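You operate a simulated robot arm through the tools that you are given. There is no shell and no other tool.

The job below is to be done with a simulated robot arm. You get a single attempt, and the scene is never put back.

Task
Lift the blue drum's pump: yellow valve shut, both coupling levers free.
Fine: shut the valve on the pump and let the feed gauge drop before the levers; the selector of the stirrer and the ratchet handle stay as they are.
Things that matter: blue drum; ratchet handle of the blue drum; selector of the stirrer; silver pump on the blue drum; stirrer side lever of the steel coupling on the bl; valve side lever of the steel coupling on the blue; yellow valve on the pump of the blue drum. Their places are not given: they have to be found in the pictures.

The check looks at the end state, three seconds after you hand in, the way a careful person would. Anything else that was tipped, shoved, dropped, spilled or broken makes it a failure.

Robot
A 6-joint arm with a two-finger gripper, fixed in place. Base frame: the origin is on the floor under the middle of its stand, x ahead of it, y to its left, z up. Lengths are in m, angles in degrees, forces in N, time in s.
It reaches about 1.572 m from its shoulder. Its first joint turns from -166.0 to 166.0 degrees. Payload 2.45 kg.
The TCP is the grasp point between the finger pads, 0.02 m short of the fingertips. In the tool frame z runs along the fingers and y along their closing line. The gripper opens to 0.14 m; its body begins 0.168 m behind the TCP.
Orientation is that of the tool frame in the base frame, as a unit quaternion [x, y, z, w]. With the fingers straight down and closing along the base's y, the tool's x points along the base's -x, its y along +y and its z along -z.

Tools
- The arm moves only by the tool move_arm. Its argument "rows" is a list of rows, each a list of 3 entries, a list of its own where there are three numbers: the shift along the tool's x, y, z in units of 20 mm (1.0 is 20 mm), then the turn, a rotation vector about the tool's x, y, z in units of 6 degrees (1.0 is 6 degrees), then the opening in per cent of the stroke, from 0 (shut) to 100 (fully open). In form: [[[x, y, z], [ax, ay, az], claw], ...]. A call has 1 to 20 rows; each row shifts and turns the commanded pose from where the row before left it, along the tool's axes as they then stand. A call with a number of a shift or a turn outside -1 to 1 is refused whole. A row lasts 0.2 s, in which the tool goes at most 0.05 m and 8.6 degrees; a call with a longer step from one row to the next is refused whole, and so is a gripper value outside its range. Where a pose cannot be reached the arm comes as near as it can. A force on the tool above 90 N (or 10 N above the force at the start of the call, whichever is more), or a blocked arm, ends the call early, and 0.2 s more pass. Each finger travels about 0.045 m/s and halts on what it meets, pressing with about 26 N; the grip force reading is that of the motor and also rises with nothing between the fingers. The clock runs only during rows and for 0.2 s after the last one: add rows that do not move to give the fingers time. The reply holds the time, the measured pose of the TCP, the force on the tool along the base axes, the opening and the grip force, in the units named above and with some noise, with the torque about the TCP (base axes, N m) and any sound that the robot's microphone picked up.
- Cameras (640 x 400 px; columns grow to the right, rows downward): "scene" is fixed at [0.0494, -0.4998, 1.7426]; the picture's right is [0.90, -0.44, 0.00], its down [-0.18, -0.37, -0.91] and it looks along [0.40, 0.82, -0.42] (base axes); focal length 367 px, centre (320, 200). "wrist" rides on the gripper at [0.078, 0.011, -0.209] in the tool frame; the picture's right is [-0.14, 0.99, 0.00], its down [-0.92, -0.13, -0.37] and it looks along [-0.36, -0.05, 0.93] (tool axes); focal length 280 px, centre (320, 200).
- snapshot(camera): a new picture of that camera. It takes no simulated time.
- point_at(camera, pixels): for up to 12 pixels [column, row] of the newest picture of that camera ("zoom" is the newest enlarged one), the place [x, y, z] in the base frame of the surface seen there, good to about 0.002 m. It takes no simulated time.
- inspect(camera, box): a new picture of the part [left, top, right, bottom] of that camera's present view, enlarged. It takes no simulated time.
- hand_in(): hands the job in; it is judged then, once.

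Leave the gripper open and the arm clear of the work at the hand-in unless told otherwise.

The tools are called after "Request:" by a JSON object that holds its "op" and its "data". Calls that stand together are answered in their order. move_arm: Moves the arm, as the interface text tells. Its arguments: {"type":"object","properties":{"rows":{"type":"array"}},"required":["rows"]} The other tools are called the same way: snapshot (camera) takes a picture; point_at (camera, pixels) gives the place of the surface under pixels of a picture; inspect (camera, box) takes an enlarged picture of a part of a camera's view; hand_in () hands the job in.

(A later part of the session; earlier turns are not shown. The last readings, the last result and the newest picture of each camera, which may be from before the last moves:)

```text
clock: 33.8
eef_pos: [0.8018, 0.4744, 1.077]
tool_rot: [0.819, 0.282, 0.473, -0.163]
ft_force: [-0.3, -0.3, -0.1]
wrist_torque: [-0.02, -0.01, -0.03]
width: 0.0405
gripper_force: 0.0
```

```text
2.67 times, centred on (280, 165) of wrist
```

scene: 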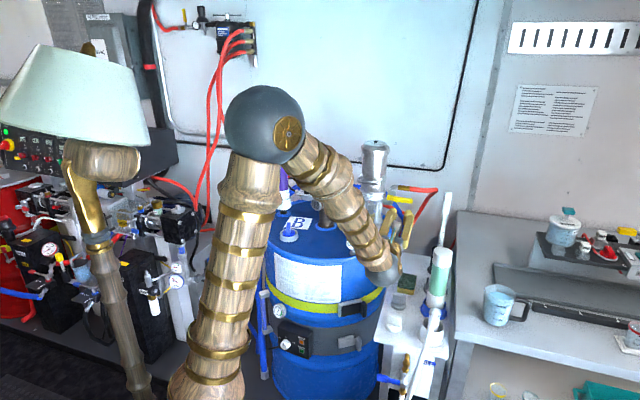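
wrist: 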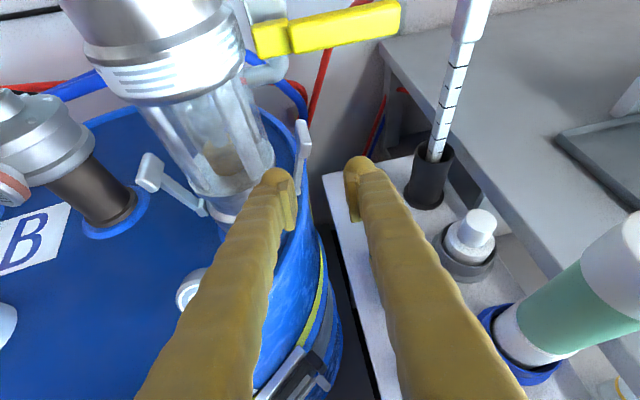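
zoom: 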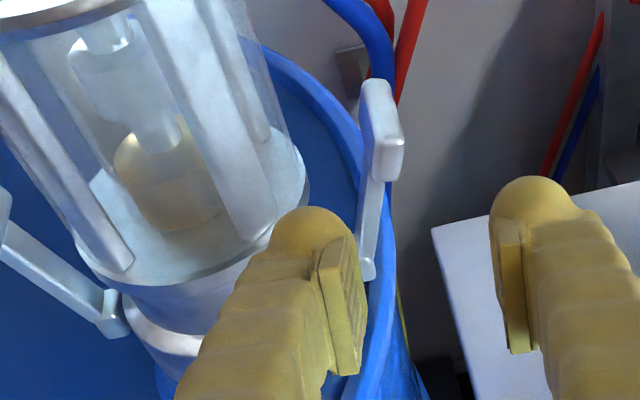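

The left fingertip sits left of the paddle and in front of the pump's glass base. I measure the glass-base ring edge (300,190) and the paddle's inner side once more before going in.

Request:
{"op": "point_at", "data": {"camera": "zoom", "pixels": [[302, 185], [295, 160], [300, 205], [265, 240], [363, 95], [365, 140], [363, 160], [385, 150], [360, 220], [368, 268], [375, 90], [395, 150]]}}

```text
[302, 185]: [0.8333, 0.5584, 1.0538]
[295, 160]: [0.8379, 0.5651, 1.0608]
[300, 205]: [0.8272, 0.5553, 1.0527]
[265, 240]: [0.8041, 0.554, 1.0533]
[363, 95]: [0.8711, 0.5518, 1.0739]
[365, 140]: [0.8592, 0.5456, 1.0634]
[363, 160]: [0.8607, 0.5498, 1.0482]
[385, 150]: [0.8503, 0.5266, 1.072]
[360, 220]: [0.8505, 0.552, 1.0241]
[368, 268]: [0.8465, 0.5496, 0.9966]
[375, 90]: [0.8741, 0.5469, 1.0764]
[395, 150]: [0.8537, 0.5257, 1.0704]
```

The gap is about 27 mm (n 0.072–0.099) for a fingertip of 20–24 mm with a rounded end. I shift 1 mm left and advance level 70 mm in small steps.

Request:
{"op": "move_arm", "data": {"rows": [[[0.3, -0.06, 0.52], [0, 0, 0], 29], [[0.3, 0, 0.52], [0, 0, 0], 29], [[0.3, 0, 0.52], [0, 0, 0], 29], [[0.3, 0, 0.52], [0, 0, 0], 29], [[0.3, 0, 0.52], [0, 0, 0], 29]]}}

Request:
{"op": "snapshot", "data": {"camera": "wrist"}}

Request:
{"op": "inspect", "data": {"camera": "wrist", "box": [200, 90, 360, 240]}}

```text
clock: 35.0
eef_pos: [0.8492, 0.5129, 1.0794]
tool_rot: [0.819, 0.282, 0.472, -0.163]
ft_force: [-0.2, -1.3, -0.3]
wrist_torque: [-0.02, 0.01, 0.04]
width: 0.0402
gripper_force: 0.0
```

```text
taken
```

wrist: 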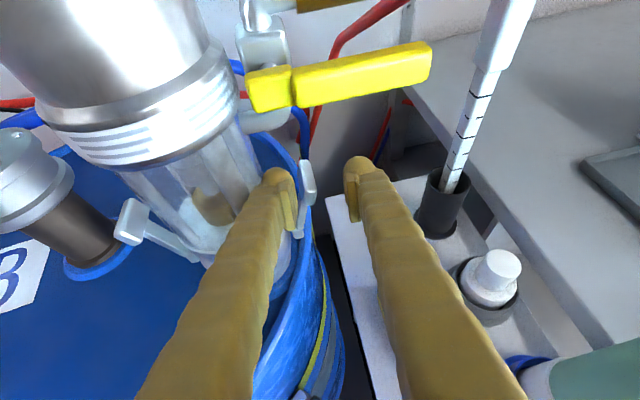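

```text
2.67 times, centred on (280, 165) of wrist
```

zoom: 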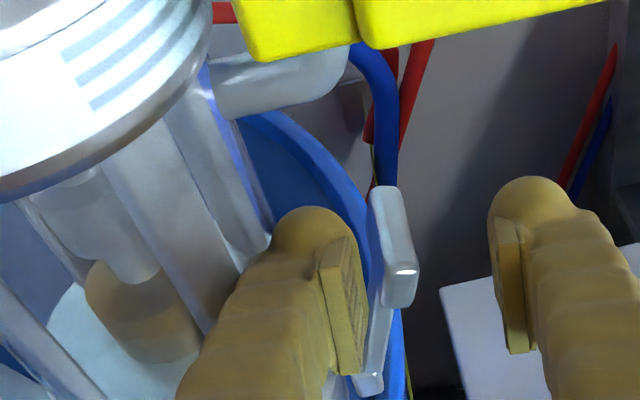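

The left finger is in the gap beside the paddle without touching (forces near zero). I go 12 mm deeper, then start moving outward in an arc, the first ~30° of the lever.

Request:
{"op": "move_arm", "data": {"rows": [[[0.3, 0, 0.52], [0, 0, 0], 29], [[-0.06, 0.4, 0.1], [0, 0, 0], 29], [[-0.06, 0.4, 0.1], [0, 0, 0], 29], [[-0.16, 0.33, 0.14], [0, 0, 0], 29], [[-0.16, 0.33, 0.14], [0, 0, 0], 29]]}}

Request:
{"op": "snapshot", "data": {"camera": "wrist"}}

Request:
{"op": "inspect", "data": {"camera": "wrist", "box": [200, 90, 360, 240]}}

```text
clock: 36.2
eef_pos: [0.8805, 0.499, 1.0654]
tool_rot: [0.818, 0.282, 0.474, -0.164]
ft_force: [-0.2, 0.0, 0.8]
wrist_torque: [-0.03, 0.01, -0.03]
width: 0.0405
gripper_force: 0.2
```

```text
taken
```

wrist: 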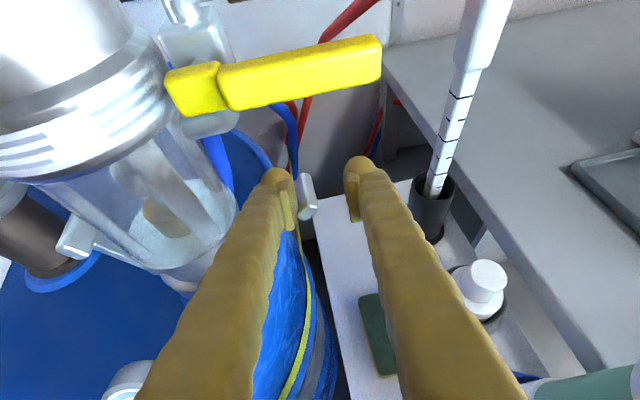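

```text
2.67 times, centred on (280, 165) of wrist
```

zoom: 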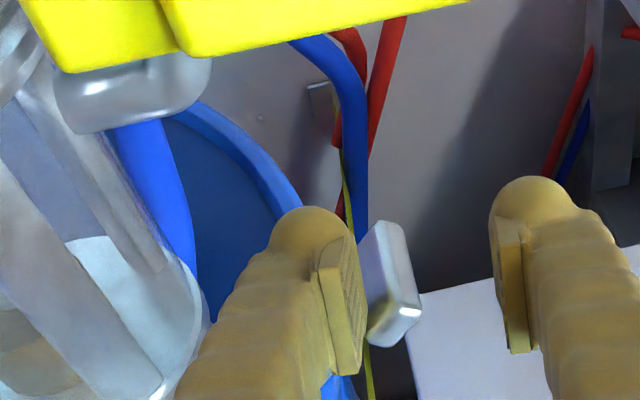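

The paddle moves out with the finger (now about 45°). I continue the arc: outward and increasingly downward until the lever is level or a little below.

Request:
{"op": "move_arm", "data": {"rows": [[[-0.23, 0.27, 0.17], [0, 0, 0], 29], [[-0.23, 0.27, 0.17], [0, 0, 0], 29], [[-0.29, 0.19, 0.19], [0, 0, 0], 29], [[-0.29, 0.19, 0.19], [0, 0, 0], 29], [[-0.33, 0.09, 0.2], [0, 0, 0], 29], [[-0.33, 0.09, 0.2], [0, 0, 0], 29]]}}

Request:
{"op": "snapshot", "data": {"camera": "wrist"}}

Request:
{"op": "inspect", "data": {"camera": "wrist", "box": [200, 90, 360, 240]}}

Request:
{"op": "inspect", "data": {"camera": "scene", "box": [340, 180, 420, 260]}}

```text
clock: 37.6
eef_pos: [0.8953, 0.4831, 1.0257]
tool_rot: [0.818, 0.281, 0.475, -0.164]
ft_force: [-2.7, 2.9, 12.0]
wrist_torque: [0.35, 0.16, -0.01]
width: 0.0437
gripper_force: 2.2
```

```text
taken
```

wrist: 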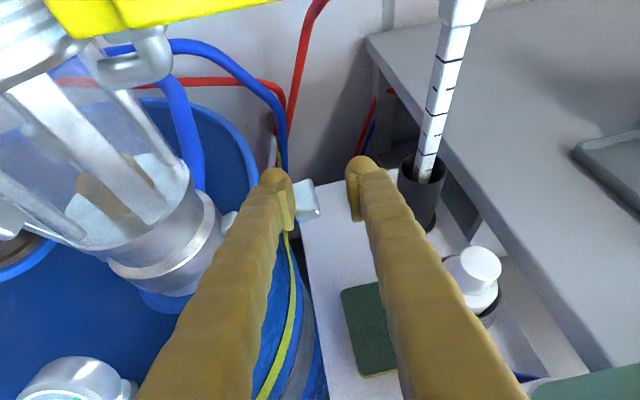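

```text
2.67 times, centred on (280, 165) of wrist
```

zoom: 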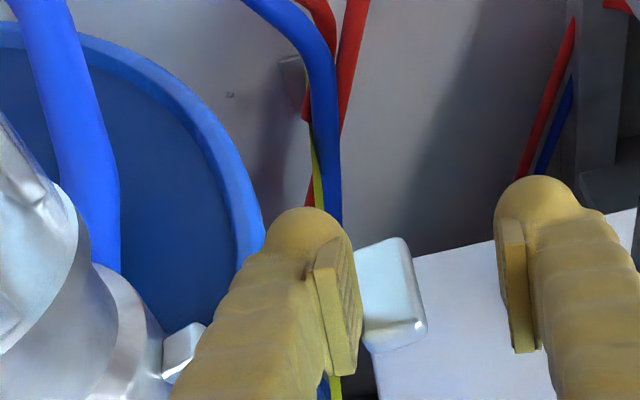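

```text
5.00 times, centred on (380, 220) of scene
```

zoom: 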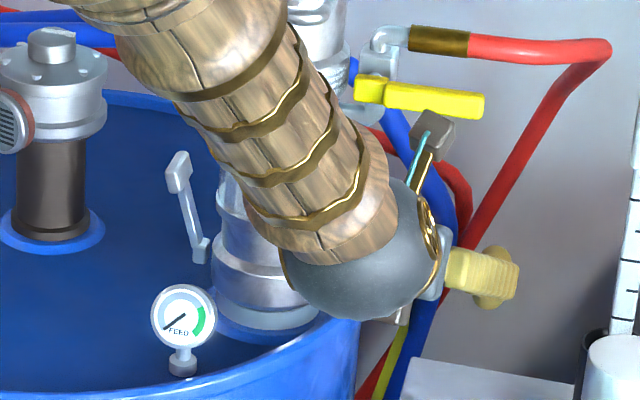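

There is now a 12 N upward push on the tool: the lever may be at its stop. I measure the paddle surface at (306,197) and the pivot region to get the lever's angle.

Request:
{"op": "point_at", "data": {"camera": "wrist", "pixels": [[306, 197], [302, 188], [311, 190], [316, 205], [310, 214], [300, 214], [228, 220], [232, 215]]}}

```text
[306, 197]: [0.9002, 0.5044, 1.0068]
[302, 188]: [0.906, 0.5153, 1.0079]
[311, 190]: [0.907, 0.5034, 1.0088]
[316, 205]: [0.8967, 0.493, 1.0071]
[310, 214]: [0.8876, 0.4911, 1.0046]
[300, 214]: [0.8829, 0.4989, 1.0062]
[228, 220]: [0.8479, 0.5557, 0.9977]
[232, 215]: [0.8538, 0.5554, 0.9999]
```

The paddle is level (top face z≈1.007, pivot z≈0.998), so the lever has swung to about horizontal. I press 3 mm further to see whether it is on its stop.

Request:
{"op": "move_arm", "data": {"rows": [[[-0.13, 0, 0.075], [0, 0, 0], 29], [[0, 0, 0], [0, 0, 0], 29]]}}

Request:
{"op": "point_at", "data": {"camera": "wrist", "pixels": [[306, 197], [302, 188], [311, 190]]}}

```text
clock: 38.2
eef_pos: [0.8954, 0.4827, 1.0225]
tool_rot: [0.817, 0.282, 0.475, -0.164]
ft_force: [-11.4, 5.6, 31.7]
wrist_torque: [1.07, 0.62, 0.17]
width: 0.0484
gripper_force: 6.0
```

```text
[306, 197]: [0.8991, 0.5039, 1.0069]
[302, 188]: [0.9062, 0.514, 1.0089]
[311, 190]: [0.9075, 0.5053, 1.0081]
```

The push rose to 32 N with no motion, so the valve-side lever is fully swung out on its stop. I lift off 8 mm and withdraw back-up along the tool axis.

Request:
{"op": "move_arm", "data": {"rows": [[[0.35, 0, -0.2], [0, 0, 0], 29], [[0.2, 0, -0.2], [0, 0, 0], 29], [[0, 0, -1], [0, 0, 0], 29], [[0, 0, -1], [0, 0, 0], 29], [[0, 0, -1], [0, 0, 0], 29], [[0, 0, -1], [0, 0, 0], 29], [[0, 0, -1], [0, 0, 0], 29], [[0, 0, -1], [0, 0, 0], 29]]}}

Request:
{"op": "snapshot", "data": {"camera": "wrist"}}

Request:
{"op": "inspect", "data": {"camera": "scene", "box": [320, 170, 448, 310]}}

```text
clock: 40.0
eef_pos: [0.8132, 0.4179, 1.0956]
tool_rot: [0.819, 0.28, 0.474, -0.162]
ft_force: [-0.5, -0.1, -0.3]
wrist_torque: [-0.01, -0.01, 0.01]
width: 0.0404
gripper_force: 0.2
```

```text
taken
```

wrist: 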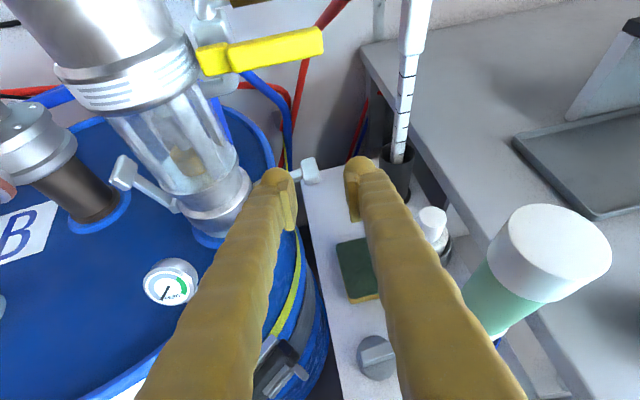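

```text
2.86 times, centred on (384, 240) of scene
```

zoom: 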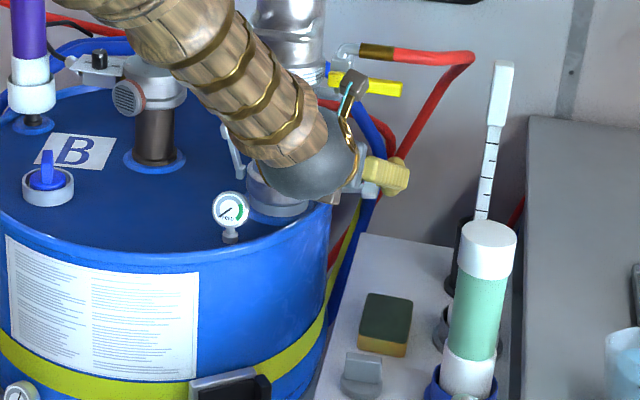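

The valve-side lever stays out (paddle at (310,170)). Now I raise the gripper about 70 mm, move it left in front of the pump, and look at the stirrer-side lever.

Request:
{"op": "move_arm", "data": {"rows": [[[0.87, 0, -0.5], [0, 0, 0], 29], [[0.87, 0, -0.5], [0, 0, 0], 29], [[0.87, 0, -0.5], [0, 0, 0], 29], [[0.4, -1, -0.3], [0, 0, 0], 29], [[0, -1, 0], [0, 0, 0], 29], [[0, -1, 0], [0, 0, 0], 29], [[0, -1, 0], [0, 0, 0], 29], [[0, -1, 0], [0, 0, 0], 29], [[0, -1, 0], [0, 0, 0], 29], [[0, -1, 0], [0, 0, 0], 29]]}}

Request:
{"op": "snapshot", "data": {"camera": "wrist"}}

```text
clock: 42.2
eef_pos: [0.7252, 0.5271, 1.1649]
tool_rot: [0.818, 0.283, 0.472, -0.167]
ft_force: [-0.5, 0.3, -0.8]
wrist_torque: [-0.05, -0.01, 0.02]
width: 0.0404
gripper_force: 0.0
```

```text
taken
```

wrist: 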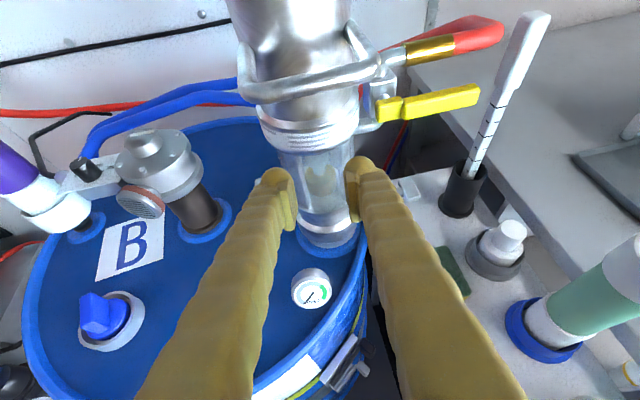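

The gripper is in front of the pump at z=1.165. I measure the stirrer housing and selector on the left, the gauge top, and the pump front, to plan the approach to the stirrer-side lever.

Request:
{"op": "point_at", "data": {"camera": "wrist", "pixels": [[150, 140], [185, 165], [145, 200], [195, 205], [210, 215], [80, 165], [310, 275], [312, 290], [262, 183], [320, 235], [325, 85], [250, 90]]}}

```text
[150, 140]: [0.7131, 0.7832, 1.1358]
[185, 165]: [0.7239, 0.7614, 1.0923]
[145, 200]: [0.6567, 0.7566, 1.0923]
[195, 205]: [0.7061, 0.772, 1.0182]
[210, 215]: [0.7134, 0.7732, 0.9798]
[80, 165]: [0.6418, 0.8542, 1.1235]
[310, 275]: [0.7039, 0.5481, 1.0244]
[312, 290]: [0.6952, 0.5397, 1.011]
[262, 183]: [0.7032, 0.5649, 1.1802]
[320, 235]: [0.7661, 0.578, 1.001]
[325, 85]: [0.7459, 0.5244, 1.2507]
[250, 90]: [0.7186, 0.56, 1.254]
```

Measured: stirrer housing edge at (0.724, 0.761), gauge top at about z 1.03 at (0.70, 0.545), pump bail handle sticking out at (0.746, 0.524, 1.25). I yaw the tool 14° the other way, set a 34 mm opening, and move left/down to a spot in front of the stirrer-side lever.

Request:
{"op": "move_arm", "data": {"rows": [[[0, 0, 0], [0.674, 0, -0.386], 24], [[0, 0, 0], [0.674, 0, -0.386], 24], [[0, 0, 0], [0.674, 0, -0.386], 24], [[0, -0.82, 0], [0, 0, 0], 24], [[0, -0.82, 0], [0, 0, 0], 24], [[-0.75, -0.82, 0.62], [0, 0, 0], 24], [[-0.75, -0.82, 0.62], [0, 0, 0], 24]]}}

Request:
{"op": "snapshot", "data": {"camera": "wrist"}}

Request:
{"op": "inspect", "data": {"camera": "wrist", "box": [260, 80, 420, 240]}}

```text
clock: 43.8
eef_pos: [0.6787, 0.574, 1.1265]
tool_rot: [0.778, 0.379, 0.45, -0.22]
ft_force: [0.5, -0.5, -0.8]
wrist_torque: [-0.01, 0.02, -0.01]
width: 0.0336
gripper_force: 0.1
```

```text
taken
```

wrist: 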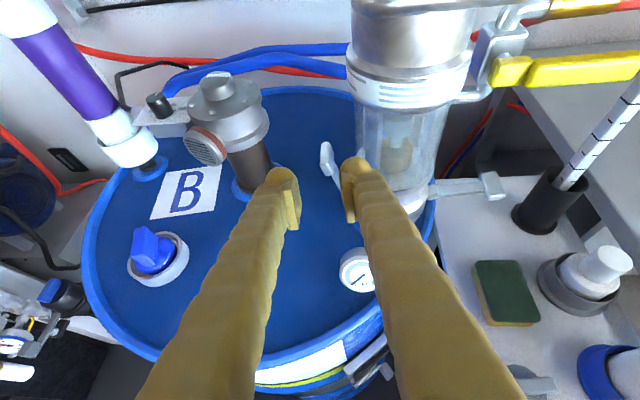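

```text
2.50 times, centred on (340, 160) of wrist
```

zoom: 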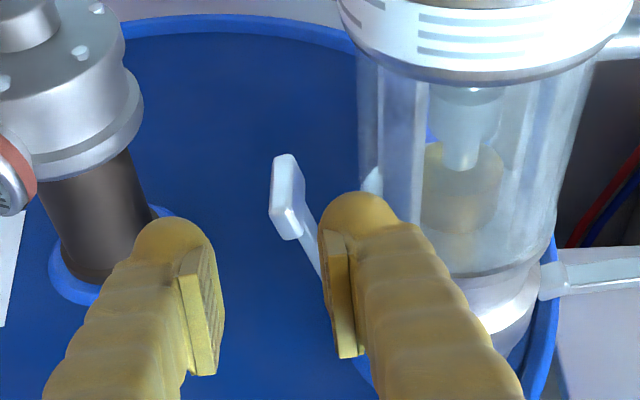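

The stirrer-side lever is at (285,200) in the zoom, the right finger to its right, and the other lever is seen swung out at (580,275). I measure this lever's paddle and the pump's left edge.

Request:
{"op": "point_at", "data": {"camera": "zoom", "pixels": [[285, 165], [280, 200], [295, 220], [300, 190], [272, 190], [310, 245], [375, 180], [365, 160], [372, 130], [295, 165], [90, 190], [20, 170]]}}

```text
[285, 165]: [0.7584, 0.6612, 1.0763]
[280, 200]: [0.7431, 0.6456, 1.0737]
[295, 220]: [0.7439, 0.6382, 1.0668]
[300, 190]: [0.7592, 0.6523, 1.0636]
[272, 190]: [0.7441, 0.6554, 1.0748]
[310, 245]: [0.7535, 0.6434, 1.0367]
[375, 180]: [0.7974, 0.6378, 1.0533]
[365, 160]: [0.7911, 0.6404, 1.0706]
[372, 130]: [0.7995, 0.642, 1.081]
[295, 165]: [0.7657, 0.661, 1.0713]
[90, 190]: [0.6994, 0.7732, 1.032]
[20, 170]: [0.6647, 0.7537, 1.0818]
```

Gap here: n' 0.1965 (paddle) to 0.227 (pump), about 30 mm. I shift 2.5 mm right and advance 96 mm along the tool axis so the right finger slips between lever and pump.

Request:
{"op": "move_arm", "data": {"rows": [[[0, 0.12, 0.8], [0, 0, 0], 24], [[0, 0, 0.8], [0, 0, 0], 24], [[0, 0, 0.8], [0, 0, 0], 24], [[0, 0, 0.8], [0, 0, 0], 24], [[0, 0, 0.8], [0, 0, 0], 24], [[0, 0, 0.8], [0, 0, 0], 24]]}}

Request:
{"op": "snapshot", "data": {"camera": "wrist"}}

Request:
{"op": "inspect", "data": {"camera": "wrist", "box": [260, 80, 420, 240]}}

Request:
{"op": "inspect", "data": {"camera": "scene", "box": [300, 140, 428, 280]}}

```text
clock: 45.2
eef_pos: [0.7303, 0.6373, 1.0775]
tool_rot: [0.778, 0.379, 0.45, -0.22]
ft_force: [-1.8, 1.7, -1.1]
wrist_torque: [-0.05, 0.0, 0.01]
width: 0.0312
gripper_force: 0.0
```

```text
taken
```

wrist: 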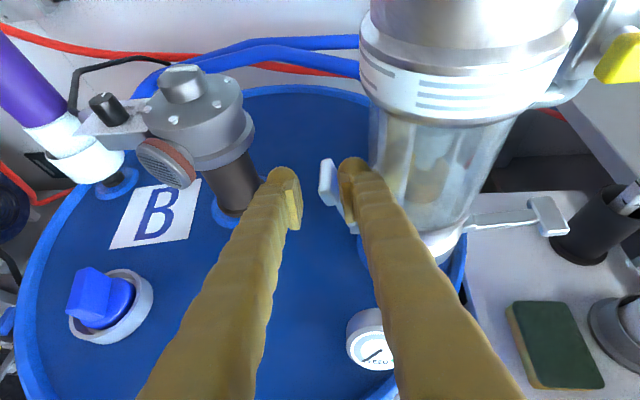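

```text
2.50 times, centred on (340, 160) of wrist
```

zoom: 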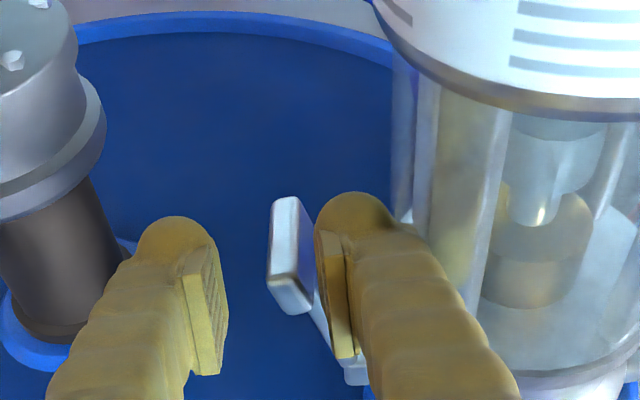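

```text
2.86 times, centred on (364, 210) of scene
```

zoom: 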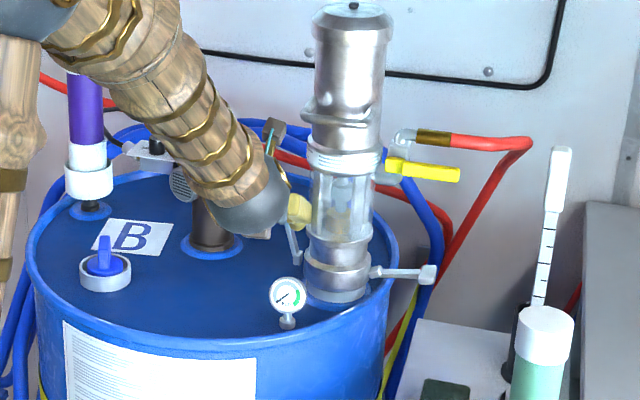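

The right finger is in place but lightly brushes the pump (about 2 N). The lever's paddle is just left of it. I now pull left (outward), going a bit deeper as the gap opens, for the first ~30°.

Request:
{"op": "move_arm", "data": {"rows": [[[-0.06, -0.4, 0.1], [0, 0, 0], 24], [[0.04, -0.4, 0.27], [0, 0, 0], 24], [[-0.06, -0.33, 0.31], [0, 0, 0], 24], [[-0.16, -0.33, 0.14], [0, 0, 0], 24]]}}

Request:
{"op": "snapshot", "data": {"camera": "wrist"}}

Request:
{"op": "inspect", "data": {"camera": "wrist", "box": [260, 80, 420, 240]}}

Request:
{"op": "inspect", "data": {"camera": "scene", "box": [300, 140, 428, 280]}}

```text
clock: 46.2
eef_pos: [0.7132, 0.6638, 1.0666]
tool_rot: [0.778, 0.379, 0.45, -0.22]
ft_force: [0.1, -0.7, -0.6]
wrist_torque: [-0.02, -0.02, 0.02]
width: 0.0336
gripper_force: 0.1
```

```text
taken
```

wrist: 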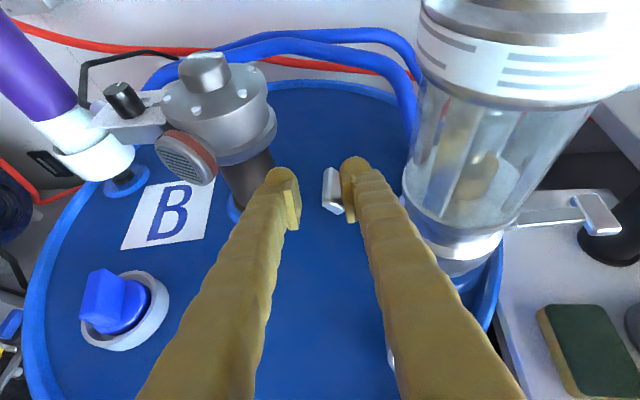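

```text
2.50 times, centred on (340, 160) of wrist
```

zoom: 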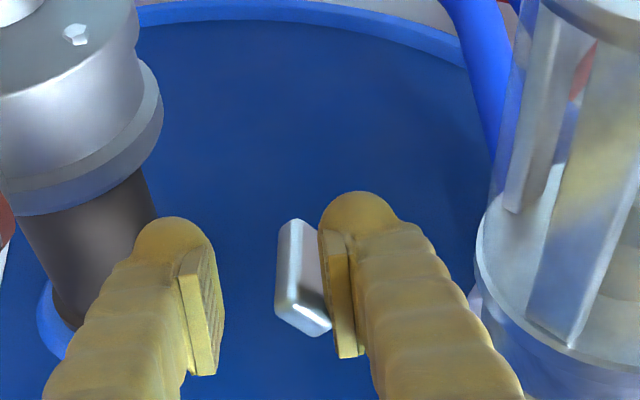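

```text
2.86 times, centred on (364, 210) of scene
```

zoom: 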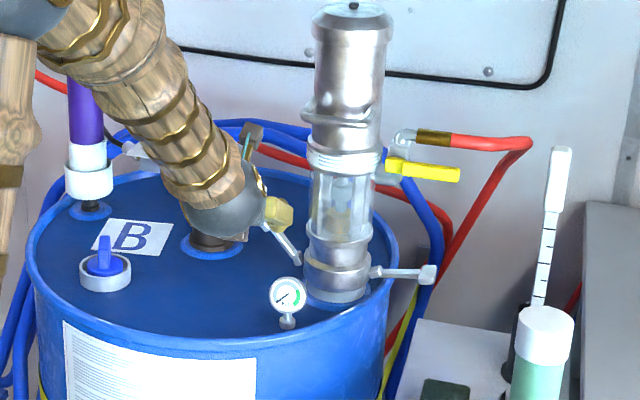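

The lever follows cleanly (about 45° out). I continue the arc outward and down until level.

Request:
{"op": "move_arm", "data": {"rows": [[[-0.23, -0.27, 0.17], [0, 0, 0], 24], [[-0.23, -0.27, 0.17], [0, 0, 0], 24], [[-0.29, -0.19, 0.19], [0, 0, 0], 24], [[-0.29, -0.19, 0.19], [0, 0, 0], 24], [[-0.33, -0.09, 0.2], [0, 0, 0], 24]]}}

Request:
{"op": "snapshot", "data": {"camera": "wrist"}}

Request:
{"op": "inspect", "data": {"camera": "wrist", "box": [260, 80, 420, 240]}}

Request:
{"op": "inspect", "data": {"camera": "scene", "box": [300, 140, 428, 280]}}

```text
clock: 47.4
eef_pos: [0.7004, 0.6777, 1.0347]
tool_rot: [0.778, 0.379, 0.45, -0.22]
ft_force: [0.1, -0.6, 0.3]
wrist_torque: [0.0, 0.0, 0.03]
width: 0.0335
gripper_force: 0.0
```

```text
taken
```

wrist: 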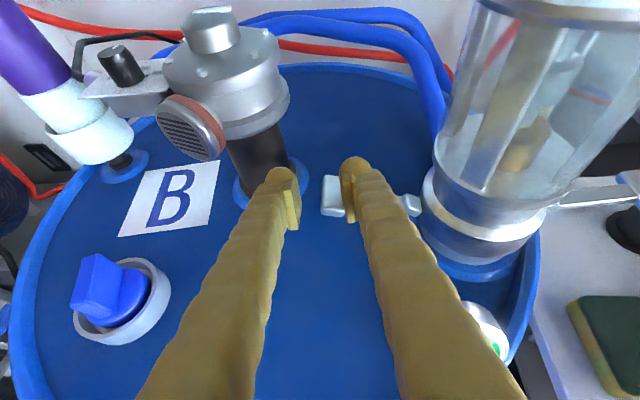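

```text
2.50 times, centred on (340, 160) of wrist
```

zoom: 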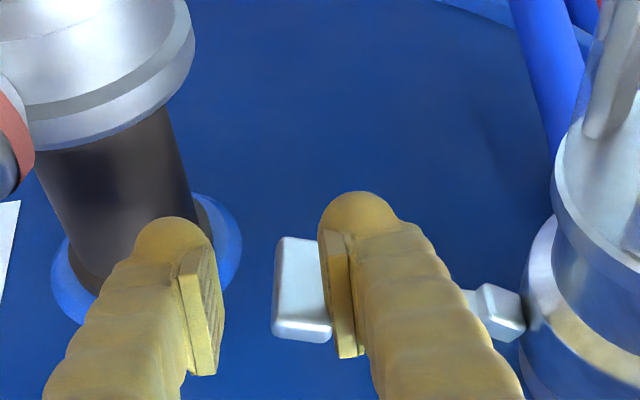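

```text
2.86 times, centred on (364, 210) of scene
```

zoom: 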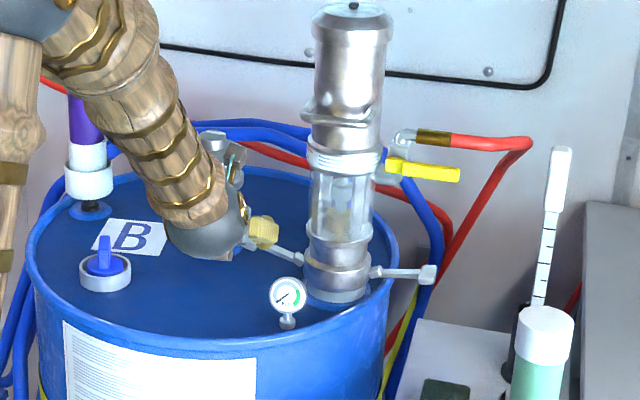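

The lever is near level now with no load. I press the last bit down in small steps to find the stop.

Request:
{"op": "move_arm", "data": {"rows": [[[-0.33, -0.09, 0.2], [0, 0, 0], 24], [[-0.1, 0, 0.06], [0, 0, 0], 24]]}}

Request:
{"op": "snapshot", "data": {"camera": "wrist"}}

Request:
{"op": "point_at", "data": {"camera": "wrist", "pixels": [[330, 185], [328, 205], [336, 195], [410, 205], [345, 210]]}}

```text
clock: 48.0
eef_pos: [0.6985, 0.6798, 1.0254]
tool_rot: [0.778, 0.379, 0.451, -0.22]
ft_force: [1.4, -1.1, 2.9]
wrist_torque: [-0.04, -0.1, -0.01]
width: 0.0346
gripper_force: 0.5
```

```text
taken
```

wrist: 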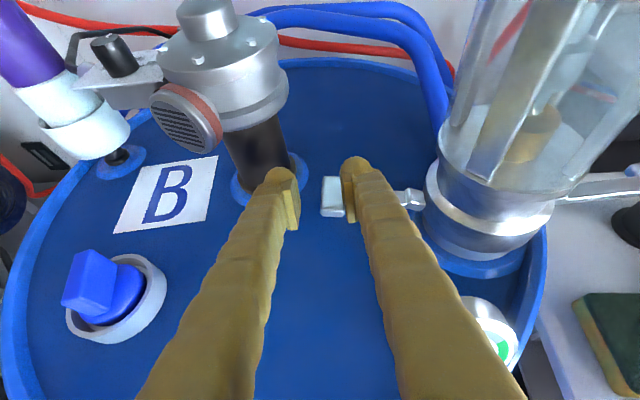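

```text
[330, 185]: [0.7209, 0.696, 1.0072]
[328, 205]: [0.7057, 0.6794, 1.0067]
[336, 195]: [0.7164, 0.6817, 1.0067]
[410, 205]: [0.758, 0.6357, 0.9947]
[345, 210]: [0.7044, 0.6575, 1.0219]
```

The paddle top is level at z≈1.0067, the same as the other lever's open position. I press 3 mm more to confirm the stop.

Request:
{"op": "move_arm", "data": {"rows": [[[-0.13, 0, 0.075], [0, 0, 0], 24], [[-0.07, 0, 0.04], [0, 0, 0], 24]]}}

```text
clock: 48.6
eef_pos: [0.6996, 0.6801, 1.0223]
tool_rot: [0.777, 0.378, 0.452, -0.221]
ft_force: [-2.4, -10.8, 35.1]
wrist_torque: [-0.64, -0.98, -0.14]
width: 0.0372
gripper_force: 2.7
```

35 N with no motion: the stirrer-side lever is on its stop too. I lift off 10 mm and withdraw up and back along the tool axis.

Request:
{"op": "move_arm", "data": {"rows": [[[0.45, 0, -0.25], [0, 0, 0], 24], [[0.3, 0, -0.3], [0, 0, 0], 24], [[0, 0, -1], [0, 0, 0], 24], [[0, 0, -1], [0, 0, 0], 24], [[0, 0, -1], [0, 0, 0], 24], [[0, 0, -1], [0, 0, 0], 24], [[0, 0, -1], [0, 0, 0], 24], [[0, 0, -1], [0, 0, 0], 24], [[0.5, 0, -0.8], [0, 0, 0], 24], [[0.5, 0, -0.8], [0, 0, 0], 24]]}}

Request:
{"op": "snapshot", "data": {"camera": "wrist"}}

Request:
{"op": "inspect", "data": {"camera": "scene", "box": [300, 120, 428, 260]}}

```text
clock: 50.8
eef_pos: [0.6236, 0.5805, 1.1311]
tool_rot: [0.778, 0.379, 0.451, -0.22]
ft_force: [-0.1, 0.5, -0.5]
wrist_torque: [0.02, 0.02, 0.02]
width: 0.0336
gripper_force: 0.0
```

```text
taken
```

wrist: 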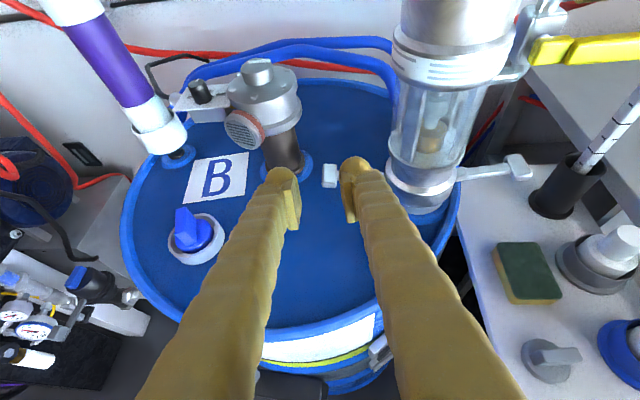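

```text
2.86 times, centred on (364, 190) of scene
```

zoom: 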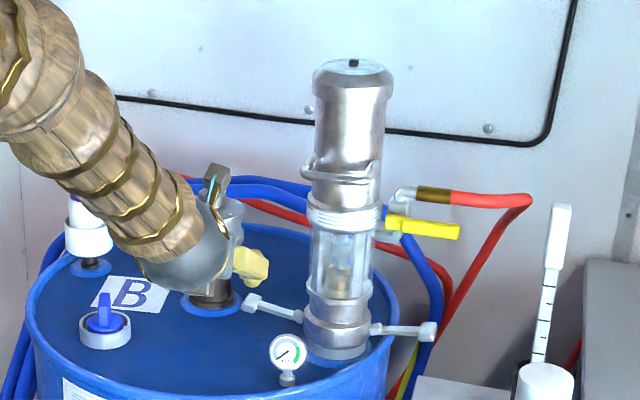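

Both levers are now straight out, the valve handle is level, and the FEED needle is low. The job says to lift the pump, so next I go up and back to look at the pump's upper body and bail handle, levelling the tool and opening the gripper.

Request:
{"op": "move_arm", "data": {"rows": [[[0.75, 0, -0.85], [0, 0, 0], 24], [[0.75, 0, -0.85], [0, 0, 0], 24], [[0.75, 0, -0.85], [0, 0, 0], 24], [[0.75, 0, -0.85], [0, 0, 0], 40], [[0.75, 0, -0.85], [0, 0, 0], 60], [[0.9, 0, -0.5], [0, 0, 0], 80], [[0.9, 0, -0.5], [0, 0, 0], 100], [[0, 0.9, 0], [-0.337, 0, 0.193], 100], [[0, 0.9, 0], [-0.337, 0, 0.193], 100], [[0, 0.9, 0], [-0.337, 0, 0.193], 100], [[0, 0.9, 0], [0, 1, 0], 100], [[0, 0.9, 0], [0, 1, 0], 100], [[0, 0.9, 0], [0, 1, 0], 100], [[0, 0, 0], [0, 1, 0], 100], [[0, 0, 0], [0, 1, 0], 100]]}}

Request:
{"op": "snapshot", "data": {"camera": "wrist"}}

Request:
{"op": "snapshot", "data": {"camera": "scene"}}

```text
clock: 54.0
eef_pos: [0.6634, 0.4987, 1.2757]
tool_rot: [0.671, 0.281, 0.63, -0.27]
ft_force: [-0.1, 0.4, 0.2]
wrist_torque: [-0.02, 0.02, -0.02]
width: 0.1399
gripper_force: 0.2
out of reach, approached as far as the arm can: row 11, 12
```

```text
taken
```

wrist: 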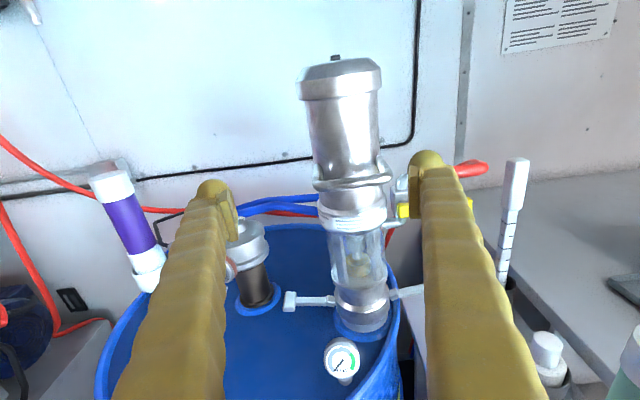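

```text
taken
```

scene: 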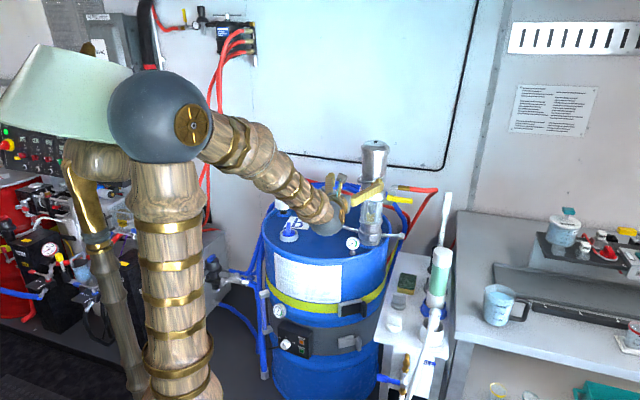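

Request:
{"op": "inspect", "data": {"camera": "wrist", "box": [270, 40, 420, 240]}}

Request:
{"op": "inspect", "data": {"camera": "wrist", "box": [270, 190, 440, 390]}}

Request:
{"op": "inspect", "data": {"camera": "scene", "box": [330, 120, 430, 260]}}

```text
2.00 times, centred on (345, 140) of wrist
```

zoom: 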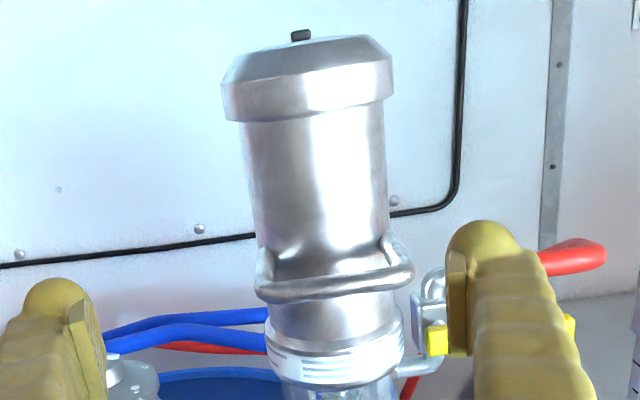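

```text
2.00 times, centred on (355, 290) of wrist
```

zoom: 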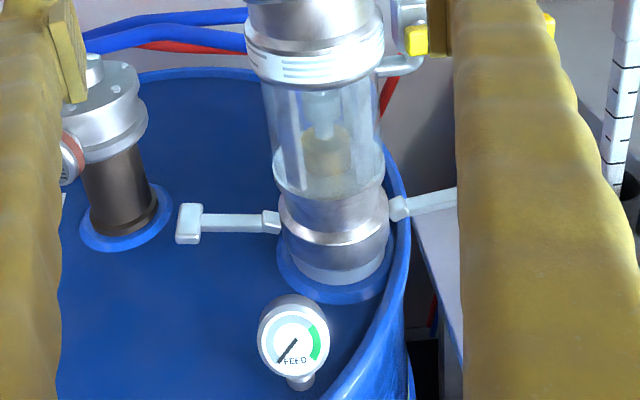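

```text
2.86 times, centred on (380, 190) of scene
```

zoom: 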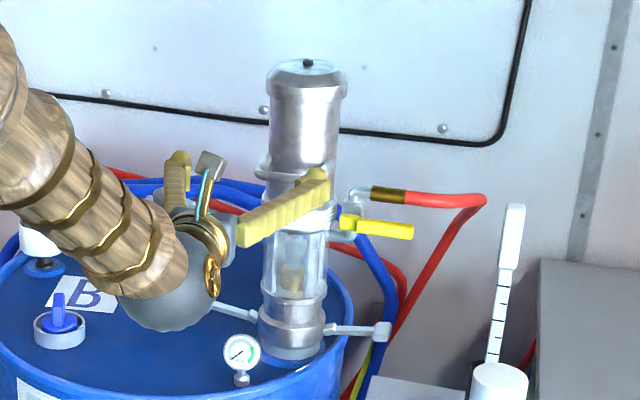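

I see the pump's body with a wider cap on top and a bail bar in front. I measure body edges, the cap's underside, and the bail to plan the grip.

Request:
{"op": "point_at", "data": {"camera": "wrist", "pixels": [[342, 130], [309, 125], [315, 150], [380, 130], [383, 110], [345, 95], [345, 88], [350, 183], [320, 188], [388, 178], [345, 160], [345, 62]]}}

```text
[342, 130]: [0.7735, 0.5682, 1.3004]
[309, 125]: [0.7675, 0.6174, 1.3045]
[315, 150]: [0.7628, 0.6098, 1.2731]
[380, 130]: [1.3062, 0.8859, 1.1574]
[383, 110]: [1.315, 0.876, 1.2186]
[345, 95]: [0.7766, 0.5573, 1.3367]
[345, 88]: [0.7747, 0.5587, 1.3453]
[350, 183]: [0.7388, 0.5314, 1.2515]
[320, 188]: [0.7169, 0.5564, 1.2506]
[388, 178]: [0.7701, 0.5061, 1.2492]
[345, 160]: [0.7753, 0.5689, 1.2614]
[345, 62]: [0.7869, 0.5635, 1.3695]
```

Body radius is about 46 mm (axis u≈0.151, v≈0.994), cap underside at z≈1.33, bail bar at v≈0.90, z≈1.25. I'll grip the body between bail and cap, fingers just under the cap. First align: right 34 mm, up 27 mm, level the tool.

Request:
{"op": "move_arm", "data": {"rows": [[[0.45, 0.57, 0], [0, 0.28, 0], 100], [[0.45, 0.57, 0], [0, 0.28, 0], 100], [[0.45, 0.57, 0], [0, 0, 0], 100]]}}

Request:
{"op": "snapshot", "data": {"camera": "wrist"}}

```text
clock: 54.8
eef_pos: [0.6874, 0.4723, 1.301]
tool_rot: [0.654, 0.272, 0.65, -0.276]
ft_force: [-0.1, 0.4, -0.2]
wrist_torque: [0.01, 0.0, 0.0]
width: 0.14
gripper_force: 0.0
```

```text
taken
```

wrist: 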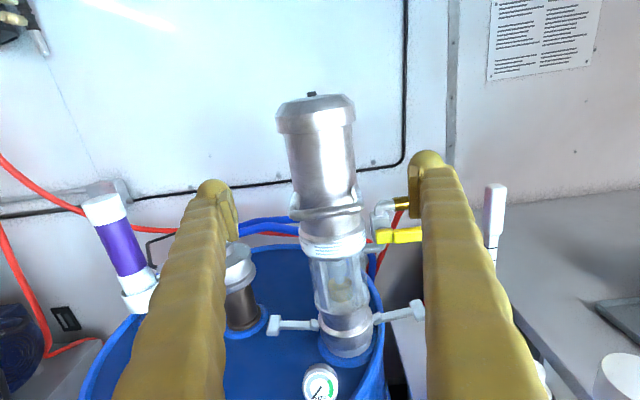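

Aligned: TCP u≈0.152, z=1.301, 0.174 m short of the pump axis. I go forward with open fingers, both sides clear of the pump, the bail below the fingers.

Request:
{"op": "move_arm", "data": {"rows": [[[0, 0, 0.97], [0, 0, 0], 100], [[0, 0, 0.97], [0, 0, 0], 100], [[0, 0, 0.97], [0, 0, 0], 100], [[0, 0, 0.97], [0, 0, 0], 100], [[0, 0, 0.97], [0, 0, 0], 100], [[0, 0, 0.97], [0, 0, 0], 100], [[0, 0, 0.97], [0, 0, 0], 100], [[0, 0, 0.97], [0, 0, 0], 100], [[0, 0, 0.9], [0, 0, 0], 100]]}}

Request:
{"op": "snapshot", "data": {"camera": "wrist"}}

Request:
{"op": "inspect", "data": {"camera": "scene", "box": [320, 120, 448, 260]}}

```text
clock: 56.8
eef_pos: [0.8091, 0.5971, 1.3009]
tool_rot: [0.654, 0.273, 0.649, -0.278]
ft_force: [-0.7, 0.0, -0.2]
wrist_torque: [-0.03, 0.02, -0.01]
width: 0.1398
gripper_force: 0.0
```

```text
taken
```

wrist: 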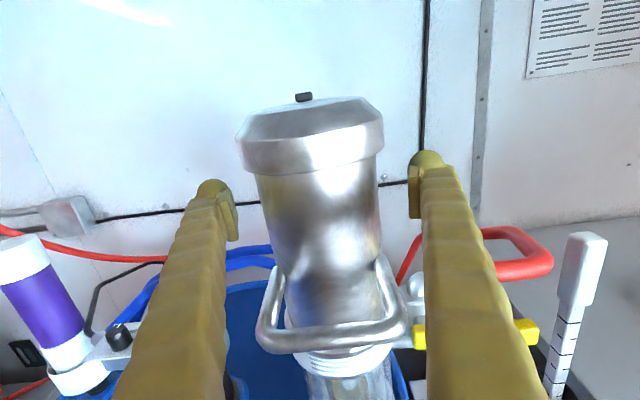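

```text
2.86 times, centred on (384, 190) of scene
```

zoom: 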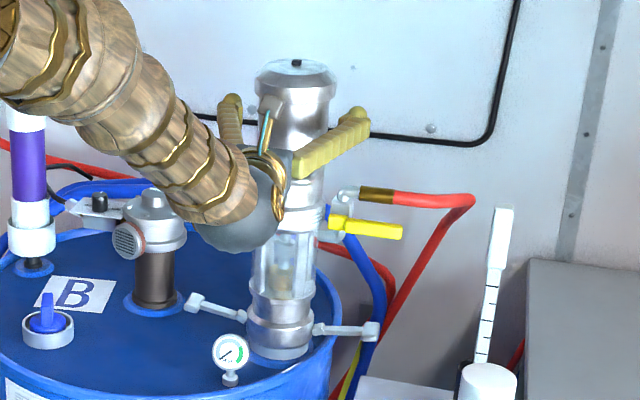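

The fingers flank the pump body evenly just under the cap. Now I close the gripper on it and hold still.

Request:
{"op": "move_arm", "data": {"rows": [[[0, 0, 0], [0, 0, 0], 70], [[0, 0, 0], [0, 0, 0], 60], [[0, 0, 0], [0, 0, 0], 40], [[0, 0, 0], [0, 0, 0], 0], [[0, 0, 0], [0, 0, 0], 0], [[0, 0, 0], [0, 0, 0], 0]]}}

Request:
{"op": "snapshot", "data": {"camera": "wrist"}}

```text
clock: 58.2
eef_pos: [0.8089, 0.5968, 1.3007]
tool_rot: [0.654, 0.273, 0.649, -0.278]
ft_force: [-12.0, 6.1, -0.9]
wrist_torque: [-0.47, -0.58, -0.1]
width: 0.0933
gripper_force: 45.0
```

```text
taken
```

wrist: 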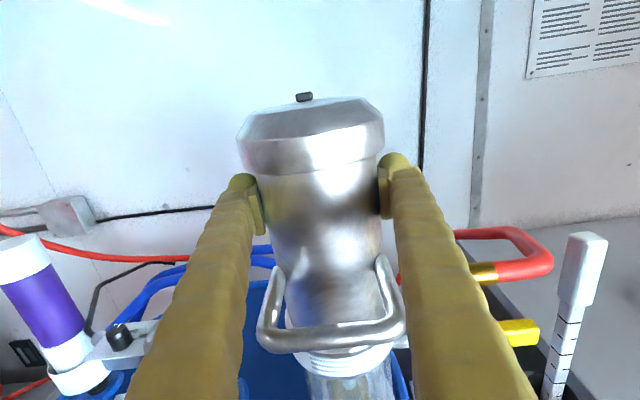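

The body is gripped (width 93 mm, grip force up). There is about 13 N of side load, so I shift 1 mm left and lift gently by 10 mm in 2 mm steps, watching the force.

Request:
{"op": "move_arm", "data": {"rows": [[[0, -0.06, 0], [0, 0, 0], 0], [[0.1, 0, 0], [0, 0, 0], 0], [[0.1, 0, 0], [0, 0, 0], 0], [[0.1, 0, 0], [0, 0, 0], 0], [[0.1, 0, 0], [0, 0, 0], 0], [[0.1, 0, 0], [0, 0, 0], 0]]}}

Request:
{"op": "snapshot", "data": {"camera": "wrist"}}

Request:
{"op": "inspect", "data": {"camera": "scene", "box": [320, 120, 448, 260]}}

```text
clock: 59.6
eef_pos: [0.8088, 0.5963, 1.3099]
tool_rot: [0.654, 0.272, 0.649, -0.278]
ft_force: [7.4, -31.6, -4.9]
wrist_torque: [-1.08, -0.09, -0.49]
width: 0.0934
gripper_force: 45.1
```

```text
taken
```

wrist: 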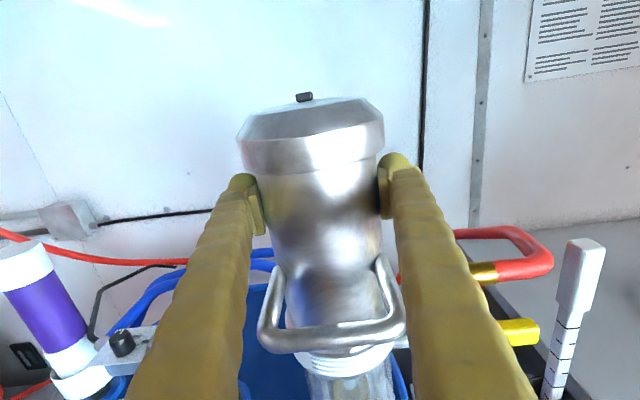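

```text
2.86 times, centred on (384, 190) of scene
```

zoom: 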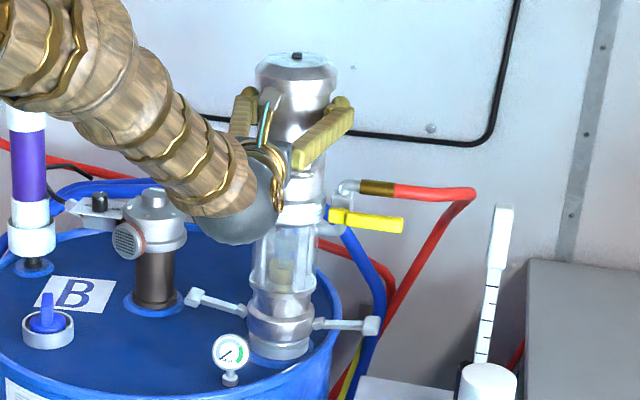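

The pump came up 10 mm with the gripper, bearing only about 5 N downward, but there is a 32 N side load, so it seems guided. I relieve it with a small shift and re-read the forces.

Request:
{"op": "move_arm", "data": {"rows": [[[0, 0.035, -0.02], [0, 0, 0], 0], [[0, 0, 0], [0, 0, 0], 0]]}}

```text
clock: 60.2
eef_pos: [0.8092, 0.5974, 1.3117]
tool_rot: [0.654, 0.271, 0.649, -0.278]
ft_force: [31.8, -17.5, -2.8]
wrist_torque: [-0.49, -0.31, 0.28]
width: 0.0933
gripper_force: 45.1
```

The side load changed but did not vanish. I hold still for a moment to see the settled reading.

Request:
{"op": "move_arm", "data": {"rows": [[[0, 0, 0], [0, 0, 0], 0], [[0, 0, 0], [0, 0, 0], 0], [[0, 0, 0], [0, 0, 0], 0]]}}

```text
clock: 61.0
eef_pos: [0.8079, 0.5968, 1.3103]
tool_rot: [0.654, 0.272, 0.649, -0.278]
ft_force: [39.2, -17.0, 0.1]
wrist_torque: [-0.7, -0.76, 0.47]
width: 0.0932
gripper_force: 45.0
```

The vertical load is now about zero, so the pump holds itself; the side load is about 40 N toward +u. I shift 1 mm to +u to see which way it goes.

Request:
{"op": "move_arm", "data": {"rows": [[[0, 0.05, 0], [0, 0, 0], 0], [[0, 0, 0], [0, 0, 0], 0], [[0, 0, 0], [0, 0, 0], 0]]}}

```text
clock: 61.8
eef_pos: [0.8082, 0.5962, 1.3102]
tool_rot: [0.654, 0.273, 0.649, -0.277]
ft_force: [29.1, -9.3, -0.4]
wrist_torque: [-0.57, -0.59, 0.25]
width: 0.0931
gripper_force: 45.3
```

That lowered it (40 → 27 N). I shift 2 mm more to +u and 1 mm forward.

Request:
{"op": "move_arm", "data": {"rows": [[[0, 0.1, 0.04], [0, 0, 0], 0], [[0, 0, 0], [0, 0, 0], 0], [[0, 0, 0], [0, 0, 0], 0]]}}

```text
clock: 62.6
eef_pos: [0.809, 0.5967, 1.3099]
tool_rot: [0.653, 0.273, 0.649, -0.278]
ft_force: [-49.3, -17.1, -2.7]
wrist_torque: [-0.48, -0.69, 0.03]
width: 0.0931
gripper_force: 44.9
```

Overshot; it is stiff sideways. I take back 0.9 mm in u and 0.6 mm in v, then check.

Request:
{"op": "move_arm", "data": {"rows": [[[0, -0.045, -0.03], [0, 0, 0], 0], [[0, 0, 0], [0, 0, 0], 0]]}}

Request:
{"op": "inspect", "data": {"camera": "scene", "box": [340, 180, 420, 260]}}

```text
clock: 63.2
eef_pos: [0.8085, 0.598, 1.3101]
tool_rot: [0.653, 0.273, 0.65, -0.277]
ft_force: [-31.4, 5.5, 3.6]
wrist_torque: [-0.79, -1.07, -0.14]
width: 0.0933
gripper_force: 45.0
```

```text
5.00 times, centred on (380, 220) of scene
```

zoom: 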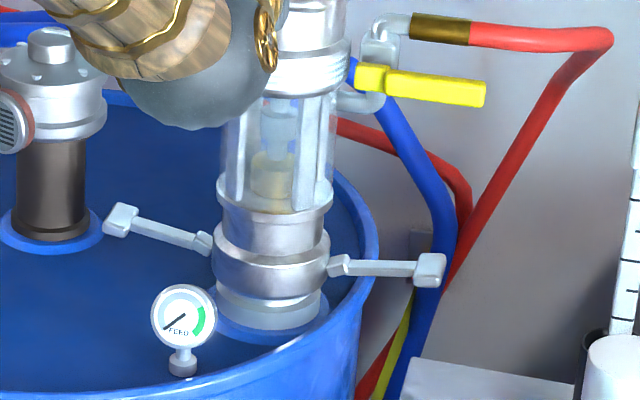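

The pump with its valve is visibly about 1 cm higher while the coupling and levers stayed. I trim the side load a little and lift another 20 mm slowly.

Request:
{"op": "move_arm", "data": {"rows": [[[0, -0.03, -0.012], [0, 0, 0], 0], [[0.2, 0, 0], [0, 0, 0], 0], [[0.2, 0, 0], [0, 0, 0], 0], [[0.2, 0, 0], [0, 0, 0], 0], [[0.2, 0, 0], [0, 0, 0], 0], [[0.2, 0, 0], [0, 0, 0], 0]]}}

Request:
{"op": "snapshot", "data": {"camera": "wrist"}}

Request:
{"op": "inspect", "data": {"camera": "scene", "box": [320, 120, 448, 260]}}

```text
clock: 64.6
eef_pos: [0.8091, 0.5979, 1.3294]
tool_rot: [0.654, 0.272, 0.649, -0.277]
ft_force: [9.8, 8.7, -3.8]
wrist_torque: [-0.58, -0.78, -0.06]
width: 0.093
gripper_force: 45.0
```

```text
taken
```

wrist: 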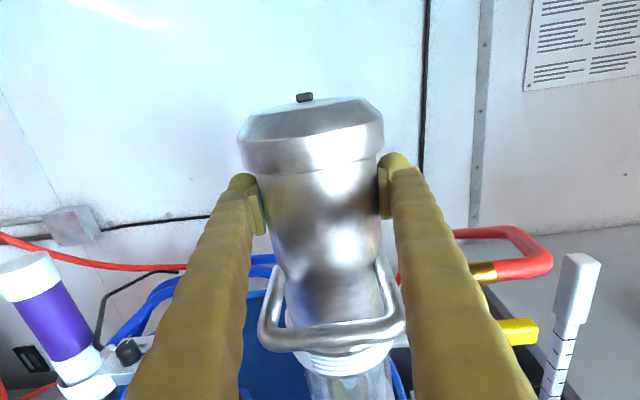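

```text
2.86 times, centred on (384, 190) of scene
```

zoom: 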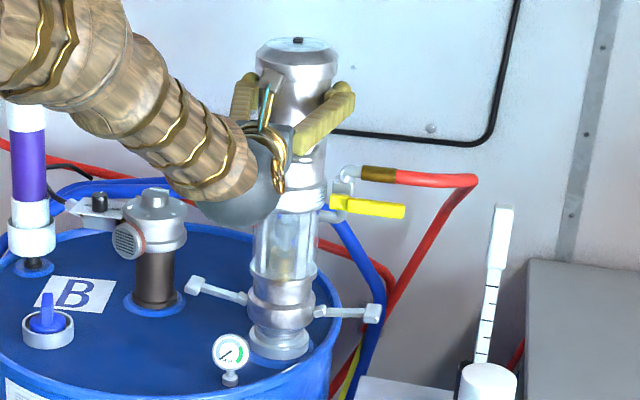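

The whole pump with its coupling and levers rises off the lid neck (paddles moved up too); forces are small. I lift another 40 mm.

Request:
{"op": "move_arm", "data": {"rows": [[[0.25, 0, 0], [0, 0, 0], 0], [[0.25, 0, 0], [0, 0, 0], 0], [[0.25, 0, 0], [0, 0, 0], 0], [[0.25, 0, 0], [0, 0, 0], 0], [[0.25, 0, 0], [0, 0, 0], 0], [[0.25, 0, 0], [0, 0, 0], 0], [[0.25, 0, 0], [0, 0, 0], 0], [[0.25, 0, 0], [0, 0, 0], 0]]}}

Request:
{"op": "snapshot", "data": {"camera": "wrist"}}

Request:
{"op": "inspect", "data": {"camera": "scene", "box": [320, 120, 448, 260]}}

```text
clock: 66.4
eef_pos: [0.8084, 0.5968, 1.3712]
tool_rot: [0.654, 0.272, 0.65, -0.277]
ft_force: [-16.5, -24.1, -5.4]
wrist_torque: [-0.69, -0.59, -0.49]
width: 0.093
gripper_force: 45.1
```

```text
taken
```

wrist: 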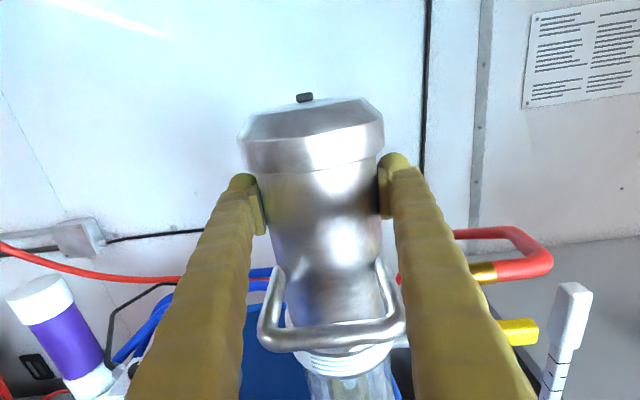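

```text
2.86 times, centred on (384, 190) of scene
```

zoom: 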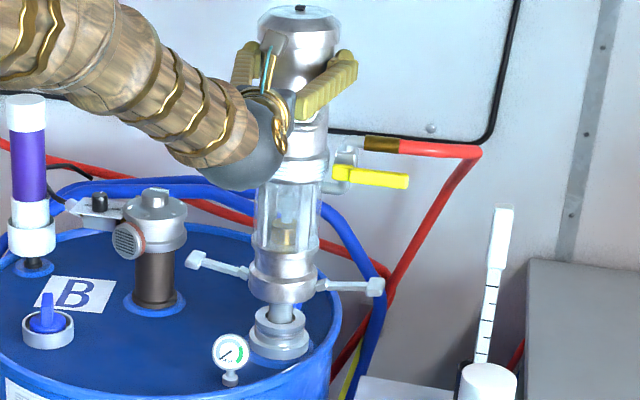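

The pump is now about 70 mm up, its grey dip tube showing between neck and coupling, with only about 5 N of vertical load. To learn whether it stays up by itself, I lower 4 mm and read the force.

Request:
{"op": "move_arm", "data": {"rows": [[[-0.1, 0, 0], [0, 0, 0], 0], [[-0.1, 0, 0], [0, 0, 0], 0]]}}

Request:
{"op": "move_arm", "data": {"rows": [[[0.1, 0, 0], [0, 0, 0], 0], [[0.1, 0, 0], [0, 0, 0], 0]]}}

```text
clock: 67.0
eef_pos: [0.807, 0.5958, 1.3686]
tool_rot: [0.653, 0.272, 0.649, -0.278]
ft_force: [-13.7, -8.9, 4.9]
wrist_torque: [0.37, -1.47, 0.09]
width: 0.093
gripper_force: 44.9
```

```text
clock: 67.6
eef_pos: [0.8079, 0.5968, 1.369]
tool_rot: [0.654, 0.273, 0.649, -0.277]
ft_force: [-21.0, -4.4, -4.8]
wrist_torque: [-1.59, 0.44, -0.6]
width: 0.0931
gripper_force: 45.0
```

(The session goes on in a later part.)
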